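You operate a simulated robot arm through the tools that you are given. There is no shell and no other tool. Be economical: measure what you need, move in short steps, check, and stop when the job is done.

You are at the controls of a simulated two-armed robot. One attempt, no reset.

Task
On the top of the repair bench, fold the purple cloth in half, so that its two long edges meet.

It is judged by the outcome, as a careful person would: the job done as asked, and still so three seconds after it is handed in. It fails if anything else is knocked over, pushed out of place, dropped, spilled or broken. Flat cloth is picked up by pressing the open fingertips on it (5 to 10 N) and closing them slowly along it; thin cloth reads only 2 to 8 mm in the jaws.

Robot
Two 7-joint arms with two-finger parallel grippers on one trunk, on a base that drives. Base frame: it is fixed to the floor where the robot stands at the start and does not move with it; the origin is under the middle of the robot, x ahead of it, y to its left, z up; the surface under the hand at the start is at about z = 860. Readings come in mm, degrees, newtons and seconds.
The left shoulder is at the start at [202, 171, 1054], the right one opposite. Places, roughly: top of the repair bench [700, -100, 900]. Payload 4.4 kg a hand.
The TCP of each hand is the grasp point between the finger pads, 23 mm short of the fingertips. In the tool frame z runs along the fingers and y along their closing line. The gripper opens to 94 mm. The fingers are 38 mm wide and 10 mm thick; the gripper's body (54 by 96 mm) begins 39 mm behind the TCP.
Orientation is told as [roll, pitch, yaw] about the base's x, y, z axes, in that order, counted from this pose: with the fingers straight down and closing along the base's y, the tool's x points along the base's -x, its y along +y and its z along -z.

Tools
- The arms move only by the tool drive_tool. It takes "left_steps", "right_steps" or both (then of equal length, played together; a hand with none holds still); each is a list that holds one entry, the list of rows, each a list of 7 numbers: the shift along the base's x, y, z in mm, then the turn, a rotation vector about the base's x, y, z in degrees, then the closure in counts, from 0 (fully open) to 255 (shut). In form: [[[dx, dy, dz, ax, ay, az, claw], ...]]. A call has 1 to 8 rows; each row shifts and turns the commanded pose from where the row before left it. Rows are played at 5 a second. More than 50 mm and 8.6 degrees between two rows, or a gripper value outside its range, and nothing of the call is played. Where a pose cannot be reached the arm comes as near as it can. A force on the tool above 40 N (or 10 N above the force at the start of the call, whichever is more), or a blocked arm, ends the call early, and 0.2 s more pass. Each finger travels about 72 mm/s and halts on what it meets, pressing with about 20 N; the grip force reading is that of the motor and also rises with nothing between the fingers. The clock runs only during rows and for 0.2 s after the last one: add rows that do not move to give the fingers time. It gives the time, the measured TCP pose, the force on the tool (base axes), the opening and the grip force at its end, in the units of the frame above (readings bear some noise), with the torque about the TCP (base axes, N m) and any sound that the robot's microphone picked up, and new pictures: "pictures" is both (left out), scene, wrist or none (wrist: the cameras of the hands that moved).
- Cameras (640 x 400 px; columns grow to the right, rows downward): "scene" is now at [331.8, -14.6, 1158.2]; the picture's right is [-0.27, -0.96, 0.00], its down [-0.75, 0.21, -0.63] and it looks along [0.61, -0.17, -0.78] (base axes); focal length 214 px, centre (320, 200). "left" rides on the left gripper at [86, -16, -74] in its tool frame; the picture's right is [0.18, 0.98, 0.00], its down [-0.58, 0.11, -0.81] and it looks along [-0.79, 0.15, 0.59] (tool axes); focal length 243 px, centre (320, 200). "right" rides on the right gripper at [86, 16, -75] in its tool frame; the picture's right is [-0.18, 0.98, 0.00], its down [-0.58, -0.11, -0.81] and it looks along [-0.79, -0.15, 0.59] (tool axes); focal length 243 px, centre (320, 200). There is no depth. A picture from a camera that has moved, and an enlarged one, comes with that camera's place and axes in the base frame and with its lens. The place of the scene camera against the robot may be out by one fixed shift of up to 12 mm in any direction.
- move_column(by): slides the trunk up (or, below 0, down) by that many mm; the arms and the scene camera ride with it, the base frame stays. It gives what a move gives, with no picture.
- steer(legs): drives the robot by 1 to 6 legs, each [ahead, left, turn to the left] in mm, mm and degrees, along the robot's own axes; the way and the turn of a leg run together, so that a leg with both is an arc; at most 1500 mm and 180 degrees a leg. The arms and the cameras ride along, it lands a little off, and it stops where it bumps. It gives what a move gives, and a new picture of the scene camera.
- aim_head(pan, tilt): turns the head with the scene camera to pan (to the left, within 80 degrees either way) and tilt (down, from -29 to 69), counted from straight ahead of the robot. It gives what a move gives, and a new picture of the scene camera.
- inspect(camera, box): a new picture of the part [left, top, right, bottom] of that camera's present view, enlarged. It takes no simulated time.
- sign_off(): hands the job in; it is judged then, once.

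Go step by step. Nothing tells you exact positions but the pictures and the camera data: compare them with the known pose of the tool, close in by small moves and look again before you grip or let go. The budget is 120 turns and 260 pictures, counting those below and the enlarged ones. Unless the task says otherwise, let go and move clear before handing in, and close with one line.

The tools are called as name(argument=value, ...) on one line, values as JSON. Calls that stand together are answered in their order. drive_tool: Moves the arms, as the interface text tells. Its arguments: {"type":"object","properties":{"left_steps":{"type":"array","items":{"type":"array","items":{"type":"array","items":{"type":"number"}}}},"right_steps":{"type":"array","items":{"type":"array","items":{"type":"array","items":{"type":"number"}}}},"pictures":{"type":"string","enum":["both","scene","wrist","none"]}},"required":[]} The other tools are called the same way: move_column (by) slides the trunk up or down; steer (legs) drives the base; aim_head (pan, tilt) turns the head that bears the scene camera; inspect (camera, box) takes an enlarged picture of a part of a camera's view; sign_off () hands the job in.

At the start:

```text
clock: 0.0
left_position: [485.8, 119.9, 1048.7]
left_orientation: [0.0, 0.0, 0.0]
left_contact_force: [-0.1, -0.1, -0.6]
left_torque: [0.01, 0.03, -0.02]
left_width: 93.9
left_grip_force: 0.1
right_position: [499.0, -393.1, 1068.8]
right_orientation: [0.1, 0.0, 0.0]
right_contact_force: [1.2, 0.0, 0.4]
right_torque: [0.03, 0.0, 0.0]
right_width: 93.8
right_grip_force: 0.1
trunk travel left (down, up): [-75.0, 313.0]
robot x, y, heading: [1.3, 3.2, -0.1]
head pan, tilt: [-15.6, 50.9]
```

scene: 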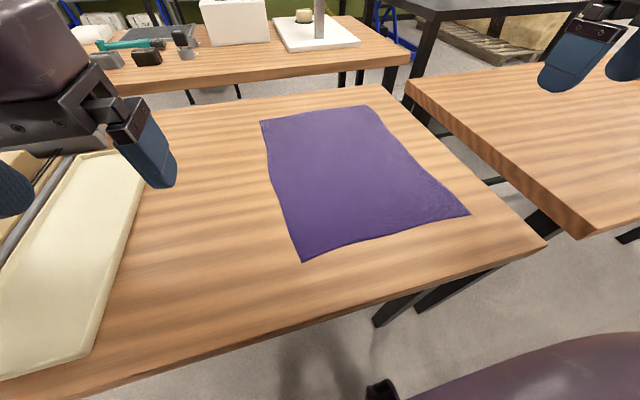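
right: 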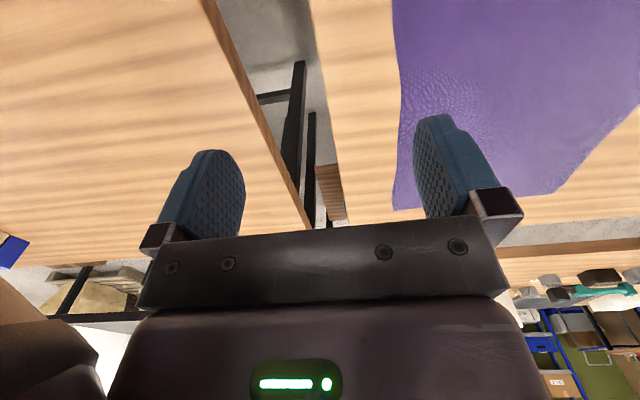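
left: 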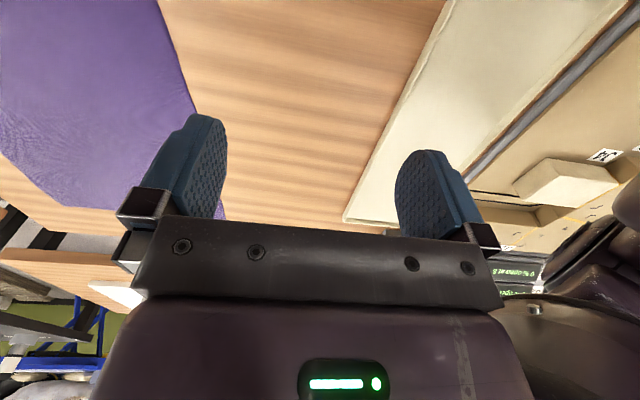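

The cloth lies at about x 460–857 and y −310 to −15, with its long edges along x, the left one at y≈−12 and the right one at y≈−308. I'll back up slightly and turn right so both arms can reach both ends of the long edges, then look again.

steer(legs=[[-40, 0, 0], [0, 0, -42]])

aim_head(pan=25, tilt=50)

```text
clock: 2.8
left_position: [401.0, -236.6, 1049.0]
left_orientation: [0.1, 0.0, -42.2]
left_contact_force: [-0.1, -0.4, 0.0]
left_torque: [0.0, -0.03, -0.04]
left_width: 94.1
left_grip_force: 0.1
right_position: [64.3, -626.7, 1069.9]
right_orientation: [0.0, 0.0, -42.2]
right_contact_force: [-0.4, -0.2, 0.4]
right_torque: [0.02, 0.01, 0.01]
right_width: 93.8
right_grip_force: 0.0
trunk travel left (down, up): [-75.0, 313.0]
robot x, y, heading: [-36.6, 2.6, -42.2]
head pan, tilt: [-15.6, 50.9]
camera scene: at [193.6, -228.9, 1158.2], right [-0.85, -0.53, 0.0], down [-0.41, 0.66, -0.63], along [0.34, -0.53, -0.78], focal length 214 px, centre (320, 200)
```

scene: 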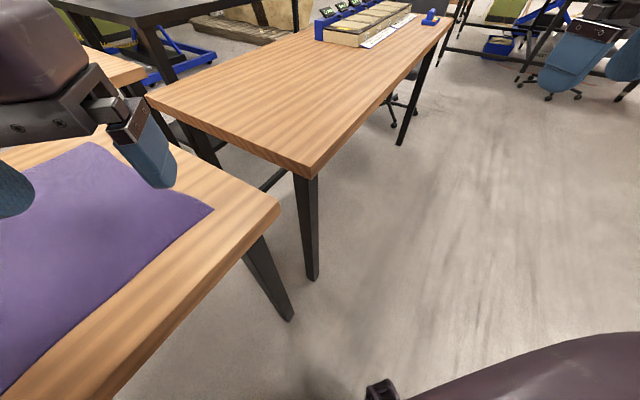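

```text
clock: 3.9
left_position: [400.4, -236.7, 1049.1]
left_orientation: [0.0, 0.1, -42.2]
left_contact_force: [0.6, 0.3, 0.3]
left_torque: [0.0, -0.03, 0.05]
left_width: 94.0
left_grip_force: 0.1
right_position: [65.6, -627.1, 1069.7]
right_orientation: [0.1, 0.0, -42.2]
right_contact_force: [0.4, 0.6, -0.5]
right_torque: [-0.01, 0.03, -0.02]
right_width: 94.1
right_grip_force: 0.0
trunk travel left (down, up): [-75.0, 313.0]
robot x, y, heading: [-41.3, 0.2, -42.2]
head pan, tilt: [25.0, 50.0]
camera scene: at [226.8, -187.1, 1159.4], right [-0.3, -0.95, 0.0], down [-0.73, 0.23, -0.64], along [0.61, -0.19, -0.77], focal length 214 px, centre (320, 200)
```

scene: 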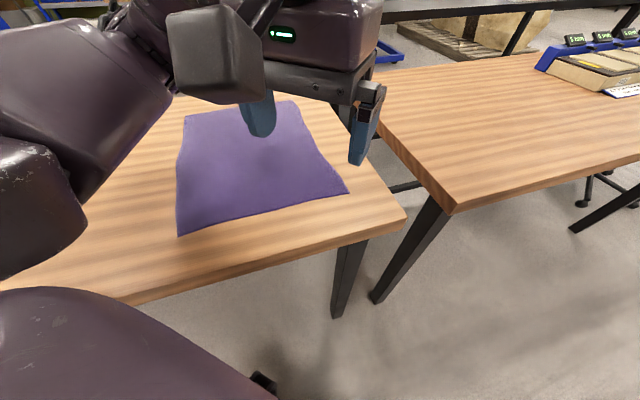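

Both hands now need to come over the right long edge. The left goes to the far end and the right to the near end, squaring their yaw as they move.

drive_tool(left_steps=[[[48, -8, -8, 0, 0, 5.25, 0], [48, -8, -8, 0, 0, 5.25, 0], [48, -8, -8, 0, 0, 5.25, 0], [48, -8, -8, 0, 0, 5.25, 0], [48, -8, -8, 0, 0, 5.25, 0], [48, -8, -8, 0, 0, 5.25, 0], [48, -8, -8, 0, 0, 5.25, 0], [48, -8, -8, 0, 0, 5.25, 0]]], right_steps=[[[38, 28, -6, 0, 0, 5.25, 0], [38, 28, -6, 0, 0, 5.25, 0], [38, 28, -6, 0, 0, 5.25, 0], [38, 28, -6, 0, 0, 5.25, 0], [38, 28, -6, 0, 0, 5.25, 0], [38, 28, -6, 0, 0, 5.25, 0], [38, 28, -6, 0, 0, 5.25, 0], [38, 28, -6, 0, 0, 5.25, 0]]])

```text
clock: 5.7
left_position: [784.9, -302.8, 982.7]
left_orientation: [0.3, 0.1, -0.2]
left_contact_force: [0.6, -0.2, -0.9]
left_torque: [0.02, -0.01, 0.01]
left_width: 94.1
left_grip_force: 0.0
right_position: [332.3, -483.5, 1056.9]
right_orientation: [0.2, 0.1, -2.9]
right_contact_force: [0.1, -0.2, 0.1]
right_torque: [0.0, 0.01, 0.0]
right_width: 93.9
right_grip_force: 0.0
right hand out of reach, approached as far as the arm can: row 7, 8
trunk travel left (down, up): [-75.0, 313.0]
robot x, y, heading: [-39.7, 1.9, -42.3]
head pan, tilt: [25.0, 50.0]
camera scene: at [228.1, -188.5, 1158.3], right [-0.3, -0.96, 0.0], down [-0.73, 0.23, -0.64], along [0.61, -0.19, -0.77], focal length 214 px, centre (320, 200)
camera right: at [246.7, -462.1, 1130.3], right [0.23, 0.97, 0.0], down [0.58, -0.14, 0.8], along [0.78, -0.19, -0.59], focal length 243 px, centre (320, 200)
camera left: at [698.9, -316.9, 1056.7], right [-0.18, 0.98, 0.0], down [0.58, 0.1, 0.81], along [0.79, 0.15, -0.59], focal length 243 px, centre (320, 200)
```

scene: 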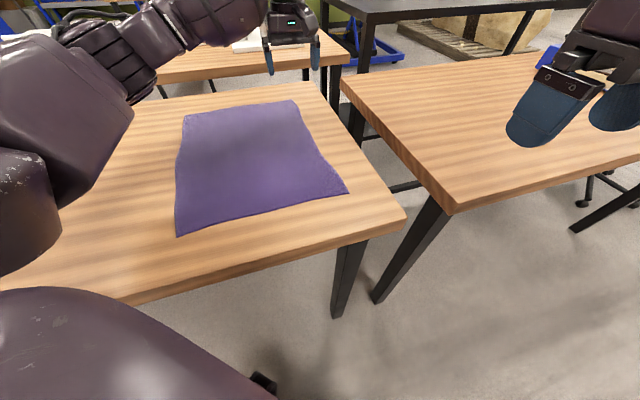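
right: 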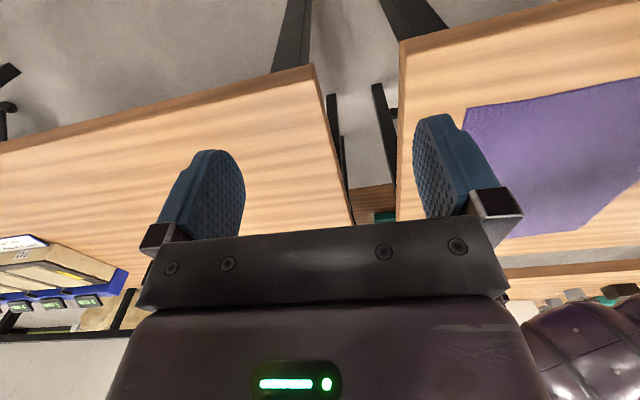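
left: 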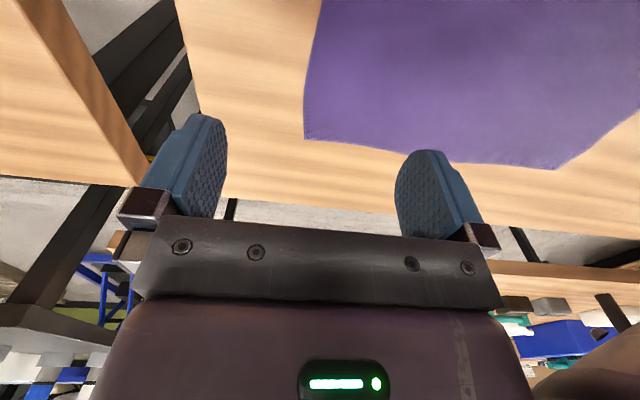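

The right wrist met a limit at this yaw. I'll relax its yaw somewhat while it moves on toward the near corner.

drive_tool(right_steps=[[[0, 0, 0, 0, 0, -8, 0], [0, 0, 0, 0, 0, -8, 0], [20, 20, 0, 0, 0, 0, 0], [20, 25, 0, 0, 0, 0, 0], [0, 0, 0, 0, 0, 0, 0]]], pictures="scene")

```text
clock: 6.9
left_position: [784.2, -300.1, 984.8]
left_orientation: [0.0, 0.1, -0.2]
left_contact_force: [0.4, 0.0, 0.0]
left_torque: [-0.01, -0.03, 0.02]
left_width: 93.9
left_grip_force: 0.1
right_position: [330.5, -482.1, 1058.2]
right_orientation: [-0.1, 0.0, -16.2]
right_contact_force: [0.2, -1.1, 0.5]
right_torque: [0.02, 0.02, -0.02]
right_width: 93.9
right_grip_force: 0.1
right hand out of reach, approached as far as the arm can: row 3, 4
trunk travel left (down, up): [-75.0, 313.0]
robot x, y, heading: [-33.8, 0.9, -42.3]
head pan, tilt: [25.0, 50.0]
camera scene: at [226.8, -187.0, 1159.4], right [-0.3, -0.96, 0.0], down [-0.73, 0.23, -0.64], along [0.61, -0.19, -0.77], focal length 214 px, centre (320, 200)
```

scene: 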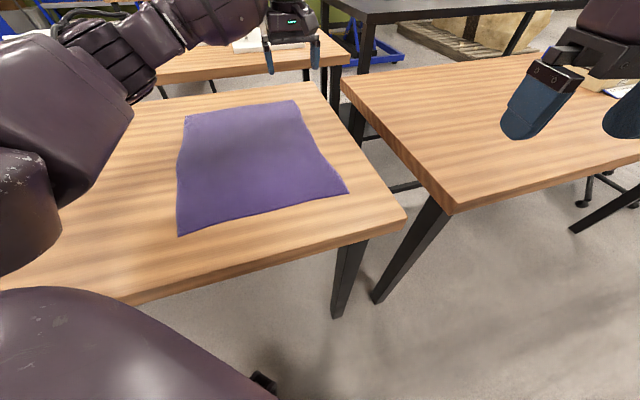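

Yaw was not the cause, so the arm is probably too folded at this height. I'll lower the hand first, while it is still over free space beside the benches, and then move in.

drive_tool(right_steps=[[[0, 0, -30, 0, 0, 0, 0], [0, 0, -30, 0, 0, 0, 0], [0, 0, -20, 0, 0, 0, 0], [20, 25, 0, 0, 0, 0, 0], [20, 25, 0, 0, 0, 0, 0], [0, 0, 0, 0, 0, 0, 0]]], pictures="scene")

```text
clock: 8.3
left_position: [784.0, -300.1, 984.5]
left_orientation: [-0.1, -0.1, -0.2]
left_contact_force: [0.0, -0.4, 0.3]
left_torque: [-0.02, -0.03, 0.01]
left_width: 94.5
left_grip_force: 0.0
right_position: [326.5, -484.3, 978.8]
right_orientation: [0.0, 0.1, -16.3]
right_contact_force: [-0.2, 0.6, 0.7]
right_torque: [0.03, 0.03, 0.01]
right_width: 94.0
right_grip_force: 0.0
right hand out of reach, approached as far as the arm can: row 2, 4, 5
trunk travel left (down, up): [-75.0, 313.0]
robot x, y, heading: [-39.1, -2.5, -42.3]
head pan, tilt: [25.0, 50.0]
camera scene: at [226.9, -187.0, 1159.4], right [-0.3, -0.96, 0.0], down [-0.73, 0.23, -0.64], along [0.61, -0.19, -0.77], focal length 214 px, centre (320, 200)
```

scene: 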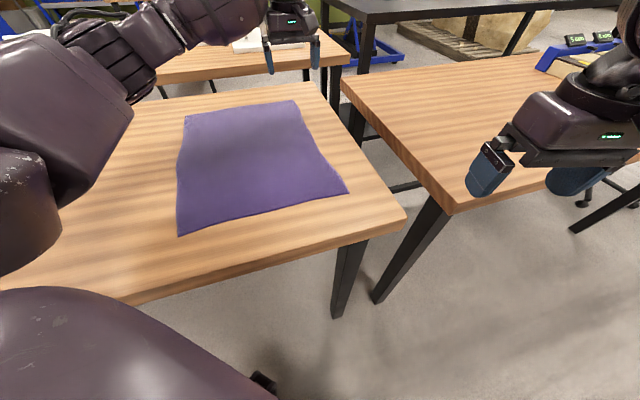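

The last moves actually ran inward toward the robot's axis. I'll test moving outward, along x only.

drive_tool(right_steps=[[[30, 0, 0, 0, 0, 0, 0], [30, 0, 0, 0, 0, 0, 0], [30, 0, 0, 0, 0, 0, 0], [25, 20, 0, 0, 0, 0, 0], [25, 20, 0, 0, 0, 0, 0], [0, 40, 0, 0, 0, 0, 0], [0, 0, 0, 0, 0, 0, 0]]], pictures="scene")

```text
clock: 9.9
left_position: [784.9, -301.1, 983.7]
left_orientation: [-0.1, 0.1, -0.1]
left_contact_force: [-0.5, 0.6, -0.5]
left_torque: [0.02, -0.01, 0.01]
left_width: 93.9
left_grip_force: 0.0
right_position: [312.3, -462.2, 1000.0]
right_orientation: [0.0, 0.1, -16.2]
right_contact_force: [0.0, -0.9, -0.2]
right_torque: [0.02, -0.01, -0.04]
right_width: 93.8
right_grip_force: 0.1
right hand out of reach, approached as far as the arm can: row 1, 2, 3, 4, 5, 6
trunk travel left (down, up): [-75.0, 313.0]
robot x, y, heading: [-41.1, -0.1, -42.3]
head pan, tilt: [25.0, 50.0]
camera scene: at [227.4, -187.5, 1159.0], right [-0.3, -0.96, 0.0], down [-0.73, 0.23, -0.64], along [0.61, -0.19, -0.77], focal length 214 px, centre (320, 200)
```

scene: 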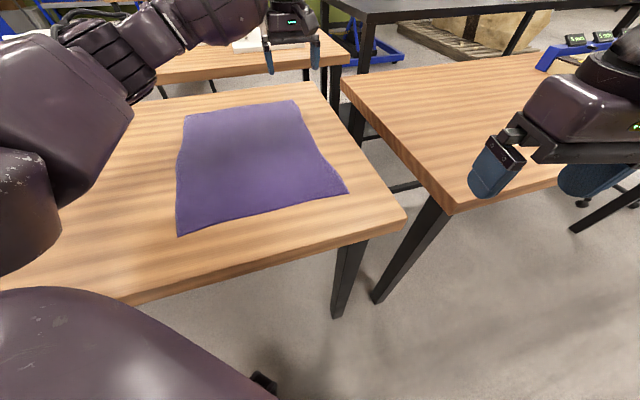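

The right hand seems blocked from crossing toward the robot's midline. I'll test whether that depends on the wrist yaw.

drive_tool(right_steps=[[[0, -20, 0, 0, 0, -8.5, 0], [0, -20, 0, 0, 0, -8.5, 0], [0, 0, 0, 0, 0, -8.5, 0], [30, 0, 0, 0, 0, -8.5, 0], [30, 20, 0, 0, 0, 0, 0], [25, 20, 0, 0, 0, 0, 0], [20, 40, 0, 0, 0, 0, 0], [0, 0, 0, 0, 0, 0, 0]]], pictures="none")

```text
clock: 11.7
left_position: [785.6, -300.7, 983.5]
left_orientation: [0.0, 0.0, -0.2]
left_contact_force: [0.2, 0.2, 0.7]
left_torque: [-0.02, -0.02, 0.03]
left_width: 93.9
left_grip_force: 0.1
right_position: [348.8, -522.1, 1007.2]
right_orientation: [0.0, 0.0, -50.2]
right_contact_force: [-0.8, 0.0, -0.1]
right_torque: [-0.04, -0.02, 0.01]
right_width: 94.0
right_grip_force: 0.0
right hand out of reach, approached as far as the arm can: row 4, 5, 6, 7
trunk travel left (down, up): [-75.0, 313.0]
robot x, y, heading: [-38.6, 1.1, -42.0]
head pan, tilt: [25.0, 50.0]
```

The arms are confined to their own sides, so I'll fold with the left hand alone, first the far right corner and then the near one. The wrist view puts the far right corner at (858,−302,860), so I'll come down above it with the jaws half open.

drive_tool(left_steps=[[[20, 0, -10, 0, 0, 0, 119], [20, 0, -20, 0, 0, 0, 119], [13, -1, -20, 0, 0, 0, 119], [0, 0, -20, 0, 0, 0, 119], [0, 0, 0, 0, 0, 0, 119]]])

```text
clock: 12.9
left_position: [837.2, -302.6, 914.1]
left_orientation: [0.0, -0.1, -0.2]
left_contact_force: [-1.0, 0.5, -0.2]
left_torque: [-0.01, 0.02, 0.01]
left_width: 49.8
left_grip_force: 0.1
right_position: [347.0, -522.0, 1008.1]
right_orientation: [0.0, 0.1, -50.3]
right_contact_force: [0.1, 0.3, 0.1]
right_torque: [0.01, 0.03, 0.0]
right_width: 93.8
right_grip_force: 0.1
trunk travel left (down, up): [-75.0, 313.0]
robot x, y, heading: [-37.1, -4.6, -42.3]
head pan, tilt: [25.0, 50.0]
camera scene: at [226.6, -186.9, 1159.5], right [-0.3, -0.96, 0.0], down [-0.73, 0.23, -0.64], along [0.61, -0.19, -0.77], focal length 214 px, centre (320, 200)
camera left: at [750.7, -317.0, 989.2], right [-0.18, 0.98, 0.0], down [0.58, 0.11, 0.81], along [0.79, 0.14, -0.59], focal length 243 px, centre (320, 200)
```

scene: 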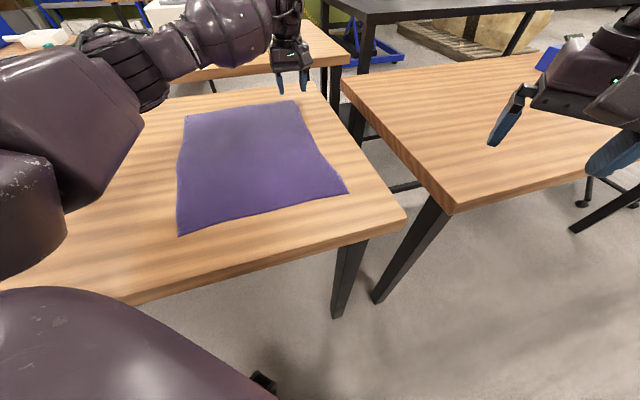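
left: 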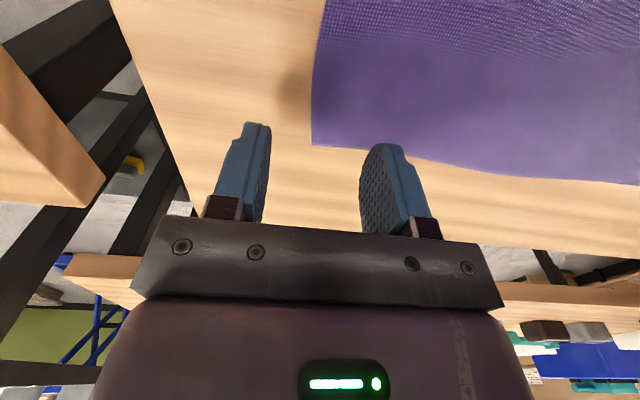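

The wrist view confirms the corner at (859,−303), with one finger inside the edge and one outside. I'll lower gently to contact.

drive_tool(left_steps=[[[0, 0, -15, 0, 0, 0, 119], [0, 0, -9, 0, 0, 0, 119], [0, 0, -3, 0, 0, 0, 119], [0, 0, -3, 0, 0, 0, 119], [0, 0, 0, 0, 0, 0, 119]]], pictures="wrist")

```text
clock: 14.1
left_position: [838.4, -301.5, 884.2]
left_orientation: [0.0, -0.1, -0.2]
left_contact_force: [-0.3, 0.4, 0.5]
left_torque: [0.02, 0.03, 0.02]
left_width: 50.3
left_grip_force: 0.1
right_position: [347.9, -521.9, 1007.8]
right_orientation: [0.0, 0.0, -50.2]
right_contact_force: [0.2, 0.1, 0.0]
right_torque: [-0.01, 0.0, -0.01]
right_width: 94.1
right_grip_force: 0.0
trunk travel left (down, up): [-75.0, 313.0]
robot x, y, heading: [-42.1, -0.7, -42.2]
head pan, tilt: [25.0, 50.0]
camera left: at [751.5, -316.5, 959.3], right [-0.18, 0.98, 0.0], down [0.58, 0.11, 0.81], along [0.79, 0.15, -0.59], focal length 243 px, centre (320, 200)
```

left: 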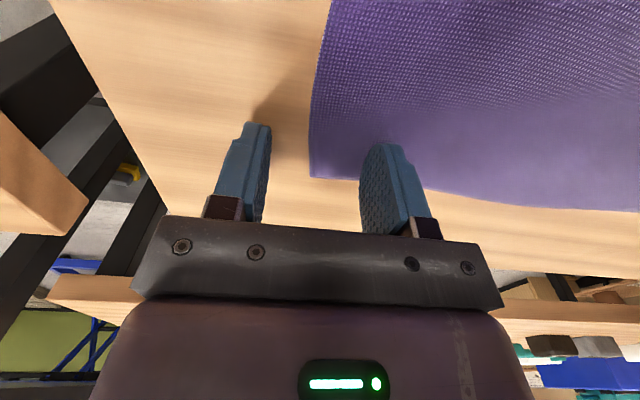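

There is no contact yet, so I'll go down in 1.5 mm steps.

drive_tool(left_steps=[[[0, 0, -1.5, 0, 0, 0, 119], [0, 0, -1.5, 0, 0, 0, 119], [0, 0, -1, 0, 0, 0, 119], [0, 0, 0, 0, 0, 0, 119]]], pictures="none")

```text
clock: 15.1
left_position: [836.4, -301.3, 883.3]
left_orientation: [-0.2, -0.1, -0.2]
left_contact_force: [3.7, -1.6, 14.5]
left_torque: [0.4, -0.14, -0.12]
left_width: 49.2
left_grip_force: 0.1
right_position: [347.7, -520.8, 1008.4]
right_orientation: [0.1, -0.1, -50.3]
right_contact_force: [-0.3, -0.3, 0.4]
right_torque: [0.02, -0.01, -0.04]
right_width: 93.8
right_grip_force: 0.0
trunk travel left (down, up): [-75.0, 313.0]
robot x, y, heading: [-38.5, 3.4, -42.3]
head pan, tilt: [25.0, 50.0]
```

Contact reads 14.5 N, so I'll ease up slightly and close slowly.

drive_tool(left_steps=[[[0, 0, 1, 0, 0, 0, 119], [0, 0, 0, 0, 0, 0, 140], [0, 0, 0, 0, 0, 0, 160], [0, 0, 0, 0, 0, 0, 180], [0, 0, 0, 0, 0, 0, 200], [0, 0, 0, 0, 0, 0, 220], [0, 0, 0, 0, 0, 0, 240], [0, 0, 0, 0, 0, 0, 255]]], pictures="wrist")

```text
clock: 16.9
left_position: [835.9, -302.0, 884.4]
left_orientation: [-0.1, -0.2, -0.3]
left_contact_force: [0.0, 1.9, 18.2]
left_torque: [0.05, 0.07, 0.0]
left_width: 0.0
left_grip_force: 19.9
right_position: [346.4, -521.4, 1009.8]
right_orientation: [0.1, 0.0, -50.3]
right_contact_force: [0.6, -0.2, 0.0]
right_torque: [-0.02, 0.0, -0.05]
right_width: 94.3
right_grip_force: 0.0
trunk travel left (down, up): [-75.0, 313.0]
robot x, y, heading: [-40.9, 2.0, -42.1]
head pan, tilt: [25.0, 50.0]
camera left: at [750.2, -315.9, 958.9], right [-0.18, 0.98, 0.0], down [0.58, 0.11, 0.81], along [0.79, 0.14, -0.59], focal length 243 px, centre (320, 200)
```

left: 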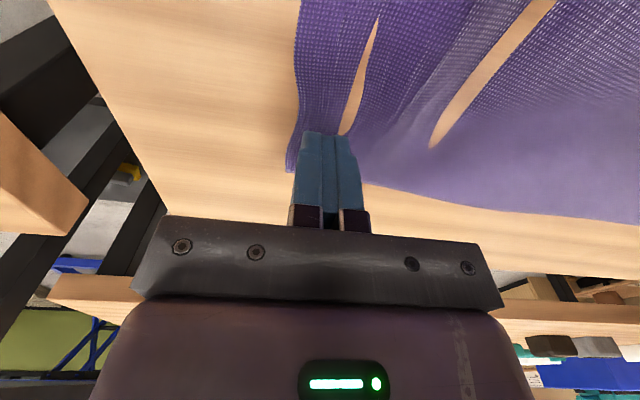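

The jaws read 0 mm, so nothing is gripped and the cloth stayed under the fingers. I'll lift, reopen and look.

drive_tool(left_steps=[[[0, 0, 15, 0, 0, 0, 255], [0, 0, 20, 0, 0, 0, 119], [0, 0, 0, 0, 0, 0, 119], [0, 0, 0, 0, 0, 0, 119]]])

```text
clock: 17.9
left_position: [837.5, -302.4, 916.4]
left_orientation: [0.1, 0.0, -0.2]
left_contact_force: [0.1, 0.7, -0.1]
left_torque: [-0.02, 0.0, 0.0]
left_width: 50.0
left_grip_force: 0.0
right_position: [347.9, -520.8, 1006.6]
right_orientation: [0.0, 0.0, -50.3]
right_contact_force: [0.6, 0.3, -0.2]
right_torque: [-0.05, 0.01, 0.02]
right_width: 94.0
right_grip_force: 0.1
trunk travel left (down, up): [-75.0, 313.0]
robot x, y, heading: [-40.0, -2.3, -42.4]
head pan, tilt: [25.0, 50.0]
camera scene: at [226.7, -186.9, 1159.4], right [-0.3, -0.96, 0.0], down [-0.73, 0.23, -0.64], along [0.61, -0.19, -0.77], focal length 214 px, centre (320, 200)
camera left: at [751.1, -316.9, 991.8], right [-0.18, 0.98, 0.0], down [0.58, 0.11, 0.81], along [0.79, 0.15, -0.59], focal length 243 px, centre (320, 200)
```

scene: 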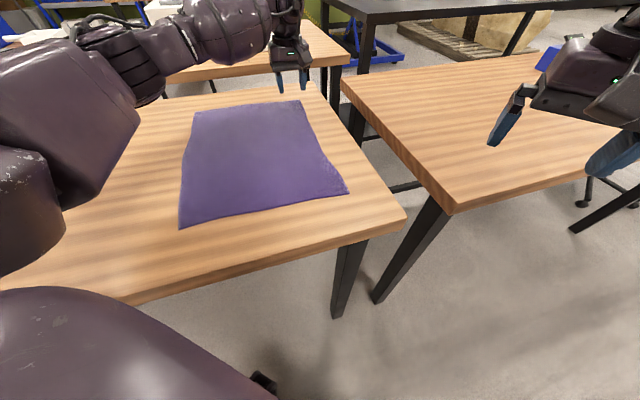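
left: 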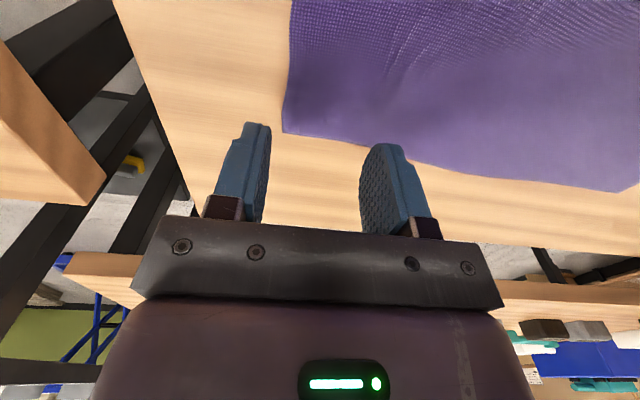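

The whole cloth slid about 19 mm toward −y, and the corner is now at (857,−322). I'll press with both fingertips on the cloth this time, so that it buckles between them.

drive_tool(left_steps=[[[0, 10, 0, 0, 0, 0, 119], [0, 8, -15, 0, 0, 0, 119], [0, 0, -15, 0, 0, 0, 119], [0, 0, -2, 0, 0, 0, 119], [0, 0, -1.5, 0, 0, 0, 119], [0, 0, 0, 0, 0, 0, 119]]], pictures="wrist")

```text
clock: 19.3
left_position: [837.8, -283.5, 885.4]
left_orientation: [-0.2, 0.0, -0.1]
left_contact_force: [0.4, -0.1, 0.9]
left_torque: [0.02, 0.01, 0.01]
left_width: 50.0
left_grip_force: 0.1
right_position: [348.0, -521.5, 1007.8]
right_orientation: [0.1, 0.0, -50.1]
right_contact_force: [0.1, 0.0, 0.0]
right_torque: [0.01, 0.0, 0.01]
right_width: 94.1
right_grip_force: 0.1
trunk travel left (down, up): [-75.0, 313.0]
robot x, y, heading: [-35.8, -1.5, -42.2]
head pan, tilt: [25.0, 50.0]
camera left: at [751.1, -298.4, 959.3], right [-0.18, 0.98, 0.0], down [0.58, 0.11, 0.81], along [0.79, 0.15, -0.59], focal length 243 px, centre (320, 200)
```

left: 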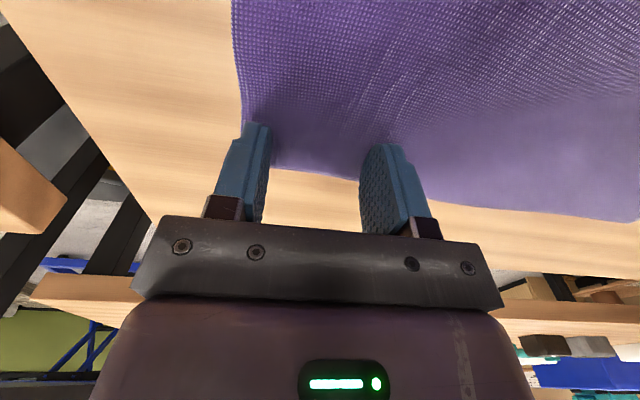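

Both fingertips are now over the cloth. I'll go down the last bit and then close slowly.

drive_tool(left_steps=[[[0, 0, -1.5, 0, 0, 0, 119], [0, 0, -0.7, 0, 0, 0, 119], [0, 0, 0, 0, 0, 0, 119]]], pictures="none")

```text
clock: 20.1
left_position: [837.2, -282.7, 883.4]
left_orientation: [-0.2, -0.2, -0.2]
left_contact_force: [2.1, -0.9, 12.3]
left_torque: [0.22, -0.12, -0.05]
left_width: 49.9
left_grip_force: 0.1
right_position: [346.8, -521.4, 1008.8]
right_orientation: [0.1, -0.1, -50.4]
right_contact_force: [0.5, 0.4, 0.3]
right_torque: [-0.01, 0.02, 0.01]
right_width: 93.8
right_grip_force: 0.0
trunk travel left (down, up): [-75.0, 313.0]
robot x, y, heading: [-37.0, 0.4, -42.5]
head pan, tilt: [25.0, 50.0]
```

drive_tool(left_steps=[[[0, 0, 0.5, 0, 0, 0, 119], [0, 0, 0, 0, 0, 0, 145], [0, 0, 0, 0, 0, 0, 170], [0, 0, 0, 0, 0, 0, 195], [0, 0, 0, 0, 0, 0, 220], [0, 0, 0, 0, 0, 0, 240], [0, 0, 0, 0, 0, 0, 255], [0, 0, 0, 0, 0, 0, 255]]], pictures="wrist")

```text
clock: 21.9
left_position: [836.4, -284.5, 884.4]
left_orientation: [-0.2, 0.0, -0.2]
left_contact_force: [2.3, -5.2, 17.9]
left_torque: [-0.08, 0.0, 0.04]
left_width: 2.4
left_grip_force: 19.3
right_position: [346.7, -521.9, 1009.9]
right_orientation: [0.0, -0.3, -50.3]
right_contact_force: [0.1, -0.2, -0.7]
right_torque: [0.01, -0.02, 0.01]
right_width: 94.2
right_grip_force: 0.0
trunk travel left (down, up): [-75.0, 313.0]
robot x, y, heading: [-39.7, 1.6, -42.1]
head pan, tilt: [25.0, 50.0]
camera left: at [749.9, -298.3, 958.9], right [-0.18, 0.98, 0.0], down [0.58, 0.11, 0.81], along [0.79, 0.14, -0.59], focal length 243 px, centre (320, 200)
```

left: 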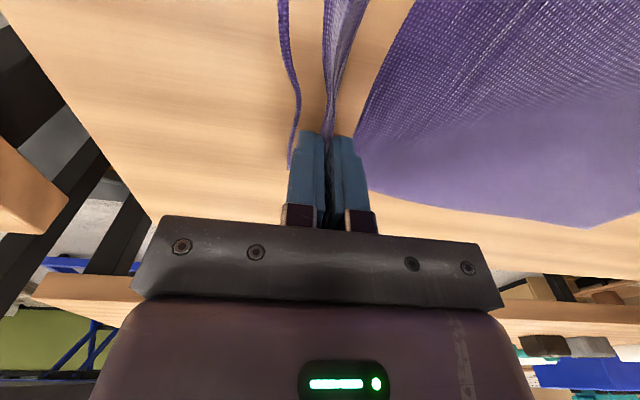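

The jaws read 2.4 mm, so the cloth is pinched. I'll lift and check.

drive_tool(left_steps=[[[0, 0, 15, 0, 0, 0, 255], [0, 10, 25, 0, 0, 0, 255], [0, 20, 30, 0, 0, 0, 255], [0, 0, 0, 0, 0, 0, 255]]])

inspect(camera="scene", box=[140, 60, 380, 250])

```text
clock: 22.9
left_position: [838.4, -252.5, 951.7]
left_orientation: [0.1, 0.1, -0.1]
left_contact_force: [0.5, 0.0, -1.1]
left_torque: [0.02, -0.01, -0.01]
left_width: 2.3
left_grip_force: 20.2
right_position: [349.6, -522.4, 1007.4]
right_orientation: [0.0, 0.1, -50.3]
right_contact_force: [0.5, -0.4, 0.2]
right_torque: [-0.03, 0.04, 0.0]
right_width: 94.0
right_grip_force: 0.1
trunk travel left (down, up): [-75.0, 313.0]
robot x, y, heading: [-40.6, 0.1, -42.2]
head pan, tilt: [25.0, 50.0]
camera scene: at [227.3, -187.5, 1159.0], right [-0.3, -0.96, 0.0], down [-0.73, 0.23, -0.64], along [0.61, -0.19, -0.77], focal length 214 px, centre (320, 200)
camera left: at [751.6, -268.3, 1026.2], right [-0.18, 0.98, 0.0], down [0.58, 0.11, 0.81], along [0.79, 0.15, -0.59], focal length 243 px, centre (320, 200)
```

scene: 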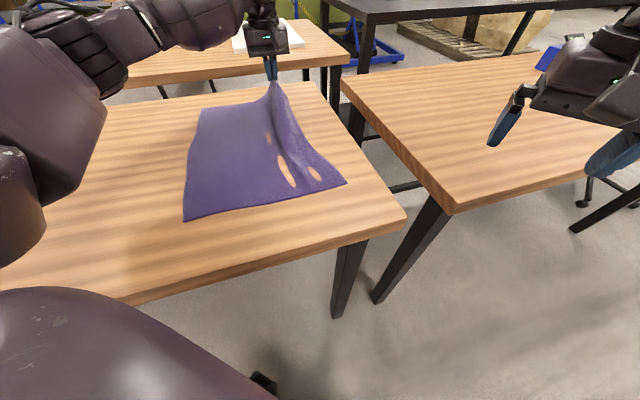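
left: 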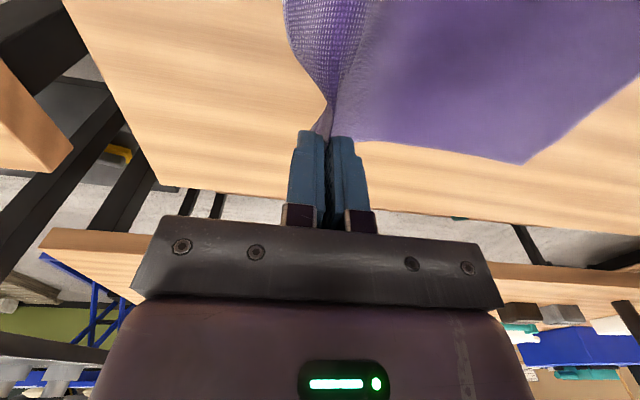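

```text
2.11 times, centred on (260, 155) of scene
camera zoom: at [227.3, -187.5, 1159.0], right [-0.3, -0.96, 0.0], down [-0.73, 0.23, -0.64], along [0.61, -0.19, -0.77], focal length 452 px, centre (446, 295)
```

zoom: 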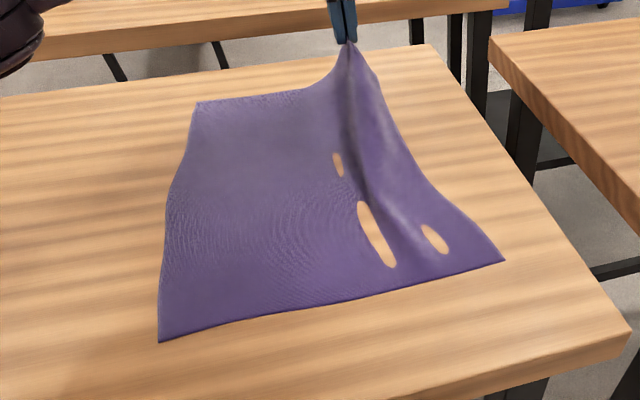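

The pinch holds, but it leaves a hem that would fold the wrong way. I'll put the corner back down and regrip right at the edge with the jaws closing along x, so that no hem is left over.

drive_tool(left_steps=[[[0, -20, -30, 0, 0, 0, 255], [0, -15, -30, 0, 0, 0, 255], [0, -5, -4, 0, 0, 0, 255], [0, 0, 0, 0, 0, 0, 200], [0, 0, 0, 0, 0, 0, 119], [0, 0, 20, 0, 0, 0, 119], [0, 0, 40, 0, 0, 0, 119], [0, 0, 40, 0, 0, 0, 119]]], pictures="none")

drive_tool(left_steps=[[[0, 0, 0, 0, 0, -8.5, 147], [0, 0, 0, 0, 0, -8.5, 147], [0, 0, 0, 0, 0, -8.5, 147], [0, 0, 0, 0, 0, -8.5, 147], [0, 0, 0, 0, 0, -8.5, 147], [0, 0, 0, 0, 0, -8.5, 147], [0, 0, 0, 0, 0, -8.5, 147], [0, 0, 0, 0, 0, -8.5, 147]]], pictures="none")

drive_tool(left_steps=[[[0, 0, 0, 0, 0, -8.5, 147], [0, 0, 0, 0, 0, -8.5, 147], [0, 0, 0, 0, 0, -5, 147], [0, 0, 0, 0, 0, 0, 147]]])

```text
clock: 24.7
left_position: [838.3, -293.7, 986.8]
left_orientation: [-0.1, -0.1, -0.3]
left_contact_force: [0.4, -0.7, 0.6]
left_torque: [-0.03, 0.0, -0.01]
left_width: 50.2
left_grip_force: 0.2
right_position: [347.5, -520.6, 1008.5]
right_orientation: [0.1, -0.1, -50.3]
right_contact_force: [-0.2, 0.8, -0.3]
right_torque: [0.0, -0.01, -0.02]
right_width: 94.1
right_grip_force: 0.1
trunk travel left (down, up): [-75.0, 313.0]
robot x, y, heading: [-41.5, -0.1, -42.4]
head pan, tilt: [25.0, 50.0]
```

```text
clock: 26.5
left_position: [837.5, -294.7, 988.3]
left_orientation: [-0.1, 0.0, -57.1]
left_contact_force: [0.5, -0.1, -0.5]
left_torque: [-0.01, 0.01, -0.01]
left_width: 39.7
left_grip_force: 0.1
left hand out of reach, approached as far as the arm can: row 8
right_position: [347.7, -522.4, 1007.2]
right_orientation: [0.0, 0.1, -50.2]
right_contact_force: [-1.0, -0.2, 0.2]
right_torque: [-0.01, -0.05, -0.01]
right_width: 93.8
right_grip_force: 0.1
trunk travel left (down, up): [-75.0, 313.0]
robot x, y, heading: [-43.2, 4.1, -42.1]
head pan, tilt: [25.0, 50.0]
```

```text
clock: 27.5
left_position: [800.0, -277.4, 995.6]
left_orientation: [-0.2, -0.1, -65.0]
left_contact_force: [-0.4, 0.0, 0.8]
left_torque: [0.0, -0.01, 0.02]
left_width: 40.2
left_grip_force: 0.2
left hand out of reach, approached as far as the arm can: row 1, 2, 3
right_position: [348.5, -522.1, 1008.6]
right_orientation: [0.1, 0.0, -50.3]
right_contact_force: [0.2, 0.4, 0.0]
right_torque: [-0.02, -0.01, 0.02]
right_width: 94.1
right_grip_force: 0.1
trunk travel left (down, up): [-75.0, 313.0]
robot x, y, heading: [-39.3, 1.0, -41.8]
head pan, tilt: [25.0, 50.0]
camera scene: at [227.2, -187.3, 1159.1], right [-0.3, -0.96, 0.0], down [-0.73, 0.23, -0.64], along [0.61, -0.19, -0.77], focal length 214 px, centre (320, 200)
camera left: at [748.5, -205.3, 1068.9], right [0.81, 0.58, 0.0], down [0.35, -0.48, 0.81], along [0.47, -0.66, -0.59], focal length 243 px, centre (320, 200)
```

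scene: 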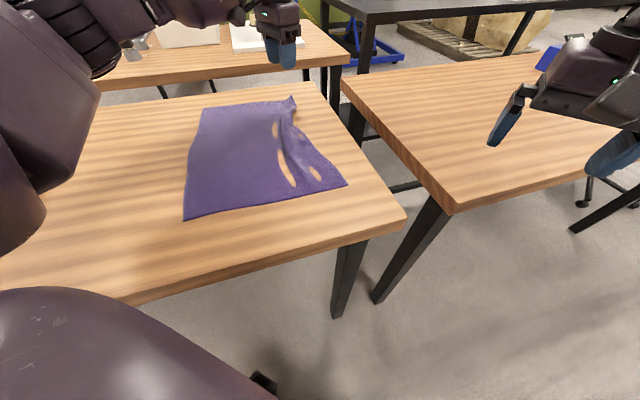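
left: 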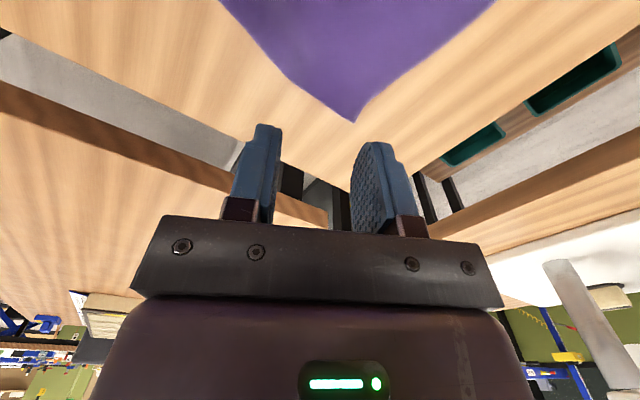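

The corner sits between the jaws at roughly (863,−308). A diagonal corner pinch at yaw about −50 keeps the gripped bit tiny, so I'll position for that and look.

drive_tool(left_steps=[[[15, -5, -15, 0, 0, 8, 157], [15, -5, -20, 0, 0, 7, 157], [17, -5, -25, 0, 0, 0, 157], [0, 0, -25, 0, 0, 0, 157], [0, 0, 0, 0, 0, 0, 157]]])

```text
clock: 28.7
left_position: [847.9, -293.8, 909.7]
left_orientation: [0.0, 0.0, -52.5]
left_contact_force: [0.6, 0.1, 0.7]
left_torque: [0.01, -0.01, 0.0]
left_width: 36.2
left_grip_force: 0.0
right_position: [346.6, -521.4, 1008.5]
right_orientation: [0.0, -0.1, -50.2]
right_contact_force: [-0.4, -0.6, 0.2]
right_torque: [0.0, 0.02, 0.0]
right_width: 94.0
right_grip_force: 0.0
trunk travel left (down, up): [-75.0, 313.0]
robot x, y, heading: [-40.8, 0.6, -42.2]
head pan, tilt: [25.0, 50.0]
camera scene: at [226.6, -186.8, 1159.6], right [-0.3, -0.96, 0.0], down [-0.73, 0.23, -0.64], along [0.61, -0.19, -0.77], focal length 214 px, centre (320, 200)
camera left: at [782.3, -234.3, 984.5], right [0.67, 0.74, 0.0], down [0.44, -0.39, 0.81], along [0.6, -0.54, -0.59], focal length 243 px, centre (320, 200)
```

scene: 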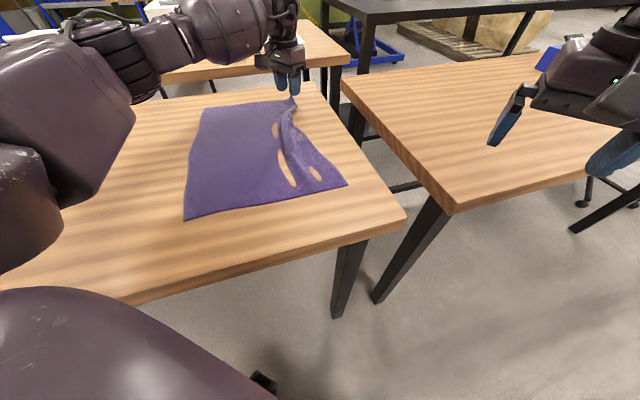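
left: 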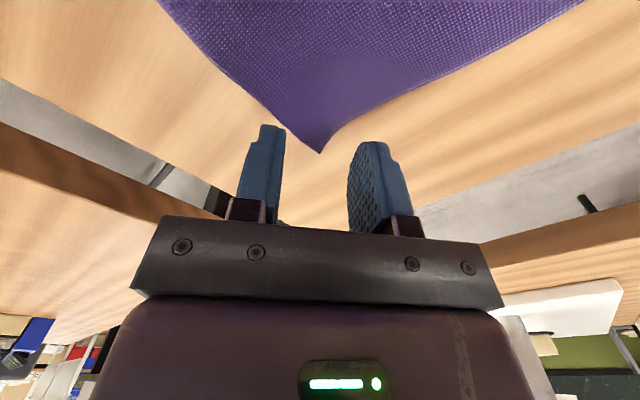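

The corner is centred between the fingers. I'll lower and press lightly.

drive_tool(left_steps=[[[-2, 2, -15, 0, 0, 0, 157], [0, 0, -8, 0, 0, 0, 157], [0, 0, -2, 0, 0, 0, 157], [0, 0, -1, 0, 0, 0, 157], [0, 0, -1, 0, 0, 0, 157], [0, 0, 0, 0, 0, 0, 157]]], pictures="wrist")

```text
clock: 30.1
left_position: [845.3, -291.5, 885.1]
left_orientation: [0.0, -0.1, -52.5]
left_contact_force: [1.4, -0.3, 8.6]
left_torque: [0.05, 0.07, -0.01]
left_width: 36.0
left_grip_force: 0.0
right_position: [347.4, -521.2, 1009.9]
right_orientation: [0.1, -0.1, -50.2]
right_contact_force: [-0.7, 0.4, 1.3]
right_torque: [0.0, 0.05, -0.01]
right_width: 94.1
right_grip_force: 0.1
trunk travel left (down, up): [-75.0, 313.0]
robot x, y, heading: [-37.5, -1.0, -42.2]
head pan, tilt: [25.0, 50.0]
camera left: at [779.3, -231.2, 959.5], right [0.67, 0.74, 0.0], down [0.44, -0.39, 0.81], along [0.6, -0.54, -0.59], focal length 243 px, centre (320, 200)
```

left: 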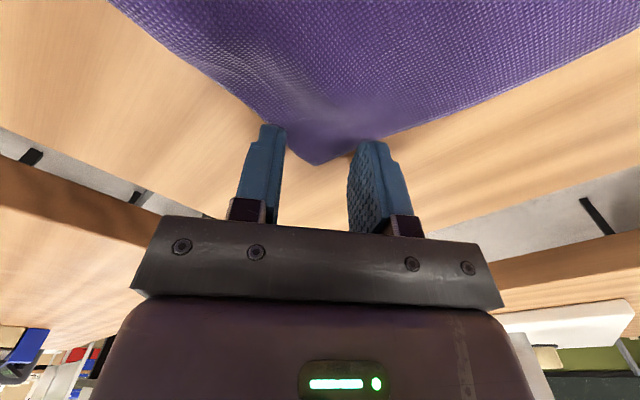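

The press reads 8.6 N with the corner tip between the fingers. Closing slowly.

drive_tool(left_steps=[[[0, 0, 0, 0, 0, 0, 175], [0, 0, 0, 0, 0, 0, 192], [0, 0, 0, 0, 0, 0, 210], [0, 0, 0, 0, 0, 0, 228], [0, 0, 0, 0, 0, 0, 245], [0, 0, 0, 0, 0, 0, 255], [0, 0, 0, 0, 0, 0, 255]]], pictures="wrist")

```text
clock: 31.7
left_position: [844.3, -290.9, 884.4]
left_orientation: [0.0, -0.2, -52.5]
left_contact_force: [1.5, -1.2, 14.3]
left_torque: [0.1, 0.09, -0.01]
left_width: 0.0
left_grip_force: 20.2
right_position: [346.7, -521.3, 1009.2]
right_orientation: [0.1, -0.1, -50.2]
right_contact_force: [0.1, 1.5, 0.5]
right_torque: [-0.01, 0.0, 0.03]
right_width: 93.9
right_grip_force: 0.0
trunk travel left (down, up): [-75.0, 313.0]
robot x, y, heading: [-41.1, 2.1, -41.9]
head pan, tilt: [25.0, 50.0]
camera left: at [778.8, -231.1, 959.7], right [0.67, 0.74, 0.0], down [0.44, -0.39, 0.81], along [0.6, -0.54, -0.59], focal length 243 px, centre (320, 200)
```

left: 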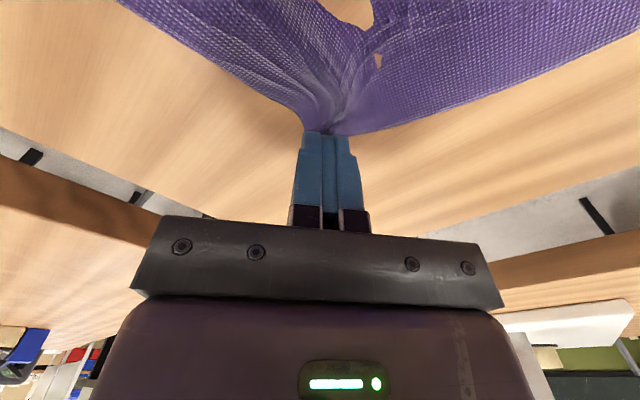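

It reads 0 mm again because the overlap was too small. I'll lift, reopen wider, shift further inward and retry.

drive_tool(left_steps=[[[0, 0, 6, 0, 0, 0, 230], [0, 0, 20, 0, 0, 0, 130], [-8, 8, 0, 0, 0, 0, 130], [0, 0, 0, 0, 0, 0, 130]]], pictures="wrist")

```text
clock: 32.7
left_position: [837.3, -284.6, 908.6]
left_orientation: [0.0, 0.2, -52.6]
left_contact_force: [-0.3, 1.1, -0.3]
left_torque: [0.01, 0.01, 0.0]
left_width: 45.9
left_grip_force: 0.1
right_position: [348.2, -522.7, 1007.4]
right_orientation: [0.0, 0.0, -50.4]
right_contact_force: [0.3, 0.3, 0.6]
right_torque: [0.04, 0.02, 0.03]
right_width: 94.1
right_grip_force: 0.0
trunk travel left (down, up): [-75.0, 313.0]
robot x, y, heading: [-41.5, 0.7, -42.5]
head pan, tilt: [25.0, 50.0]
camera left: at [770.9, -223.6, 983.4], right [0.67, 0.74, 0.0], down [0.44, -0.4, 0.81], along [0.6, -0.54, -0.59], focal length 243 px, centre (320, 200)
```

left: 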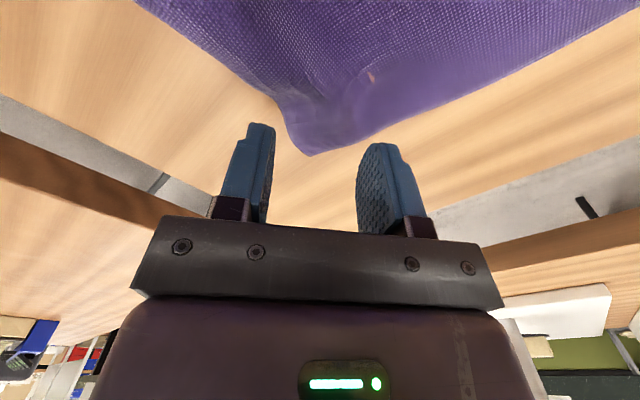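

The corner is now at (851,−304). I'll move 14 mm further inward, to about 40 mm from the tip, and press again.

drive_tool(left_steps=[[[-8, 14, -12, 0, 0, 0, 130], [0, 0, -9, 0, 0, 0, 130], [0, 0, -2, 0, 0, 0, 130], [0, 0, -1.5, 0, 0, 0, 130], [0, 0, -1, 0, 0, 0, 130], [0, 0, 0, 0, 0, 0, 130]]], pictures="wrist")

```text
clock: 34.1
left_position: [830.1, -269.5, 883.5]
left_orientation: [0.0, -0.2, -52.5]
left_contact_force: [0.1, -0.1, 4.8]
left_torque: [-0.08, 0.1, 0.0]
left_width: 45.8
left_grip_force: 0.1
right_position: [346.6, -522.2, 1008.7]
right_orientation: [0.1, -0.1, -50.2]
right_contact_force: [0.1, 0.9, 0.0]
right_torque: [0.03, 0.02, -0.02]
right_width: 93.7
right_grip_force: 0.0
trunk travel left (down, up): [-75.0, 313.0]
robot x, y, heading: [-39.2, 2.6, -42.4]
head pan, tilt: [25.0, 50.0]
camera left: at [763.0, -208.9, 959.4], right [0.67, 0.74, 0.0], down [0.44, -0.39, 0.81], along [0.6, -0.54, -0.59], focal length 243 px, centre (320, 200)
```

left: 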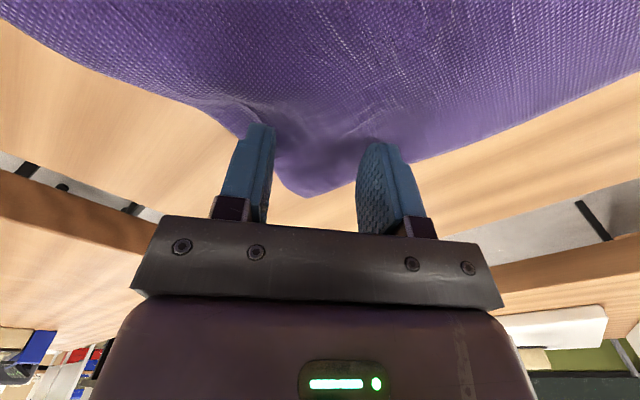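

drive_tool(left_steps=[[[0, 0, -0.7, 0, 0, 0, 130], [0, 0, 0, 0, 0, 0, 155], [0, 0, 0, 0, 0, 0, 180], [0, 0, 0, 0, 0, 0, 205], [0, 0, 0, 0, 0, 0, 225], [0, 0, 0, 0, 0, 0, 245], [0, 0, 0, 0, 0, 0, 255], [0, 0, 0, 0, 0, 0, 255]]], pictures="wrist")

```text
clock: 35.9
left_position: [827.2, -268.6, 884.6]
left_orientation: [0.0, 0.0, -52.6]
left_contact_force: [1.8, 0.3, 15.4]
left_torque: [-0.18, -0.1, 0.03]
left_width: 0.2
left_grip_force: 20.1
right_position: [346.2, -521.0, 1008.5]
right_orientation: [0.1, -0.1, -50.2]
right_contact_force: [-0.2, 0.4, 0.7]
right_torque: [0.04, -0.02, -0.01]
right_width: 93.7
right_grip_force: 0.1
trunk travel left (down, up): [-75.0, 313.0]
robot x, y, heading: [-36.3, 4.4, -42.2]
head pan, tilt: [25.0, 50.0]
camera left: at [762.3, -208.6, 959.6], right [0.67, 0.74, 0.0], down [0.44, -0.39, 0.81], along [0.6, -0.54, -0.59], focal length 243 px, centre (320, 200)
```

left: 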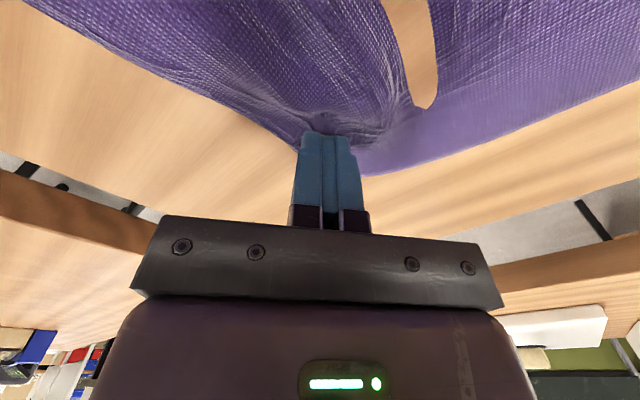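

The reading is 0.2 mm, which is doubtful. I'll lift slightly to see whether it holds.

drive_tool(left_steps=[[[0, 0, 15, 0, 0, 0, 255], [0, 0, 15, 0, 0, 0, 255]]], pictures="both")

```text
clock: 36.5
left_position: [828.3, -268.6, 913.1]
left_orientation: [-0.1, 0.0, -52.5]
left_contact_force: [-0.1, -0.4, 0.8]
left_torque: [0.01, 0.0, -0.01]
left_width: 0.1
left_grip_force: 19.9
right_position: [347.0, -520.9, 1007.6]
right_orientation: [0.1, 0.1, -50.3]
right_contact_force: [1.0, -0.9, 0.1]
right_torque: [0.01, 0.02, 0.01]
right_width: 94.0
right_grip_force: 0.1
trunk travel left (down, up): [-75.0, 313.0]
robot x, y, heading: [-37.2, -0.4, -42.1]
head pan, tilt: [25.0, 50.0]
camera scene: at [226.5, -186.7, 1159.5], right [-0.3, -0.96, 0.0], down [-0.73, 0.23, -0.64], along [0.61, -0.19, -0.77], focal length 214 px, centre (320, 200)
camera left: at [762.5, -208.7, 987.8], right [0.67, 0.74, 0.0], down [0.44, -0.4, 0.81], along [0.6, -0.54, -0.59], focal length 243 px, centre (320, 200)
```

scene: 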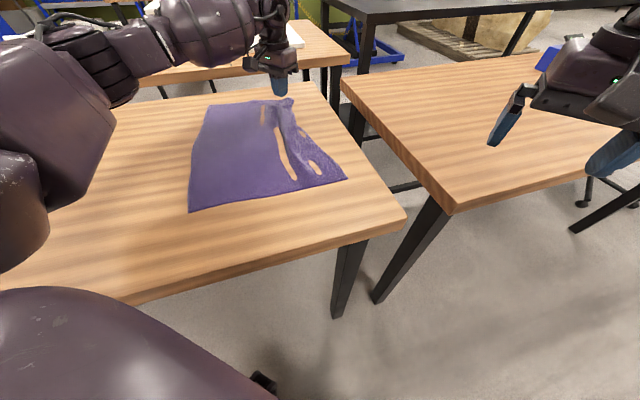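
left: 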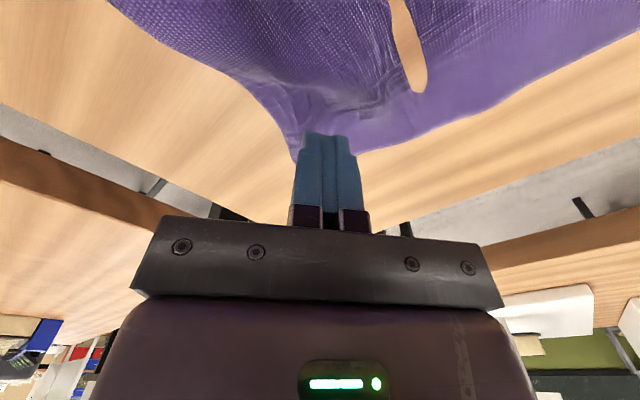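

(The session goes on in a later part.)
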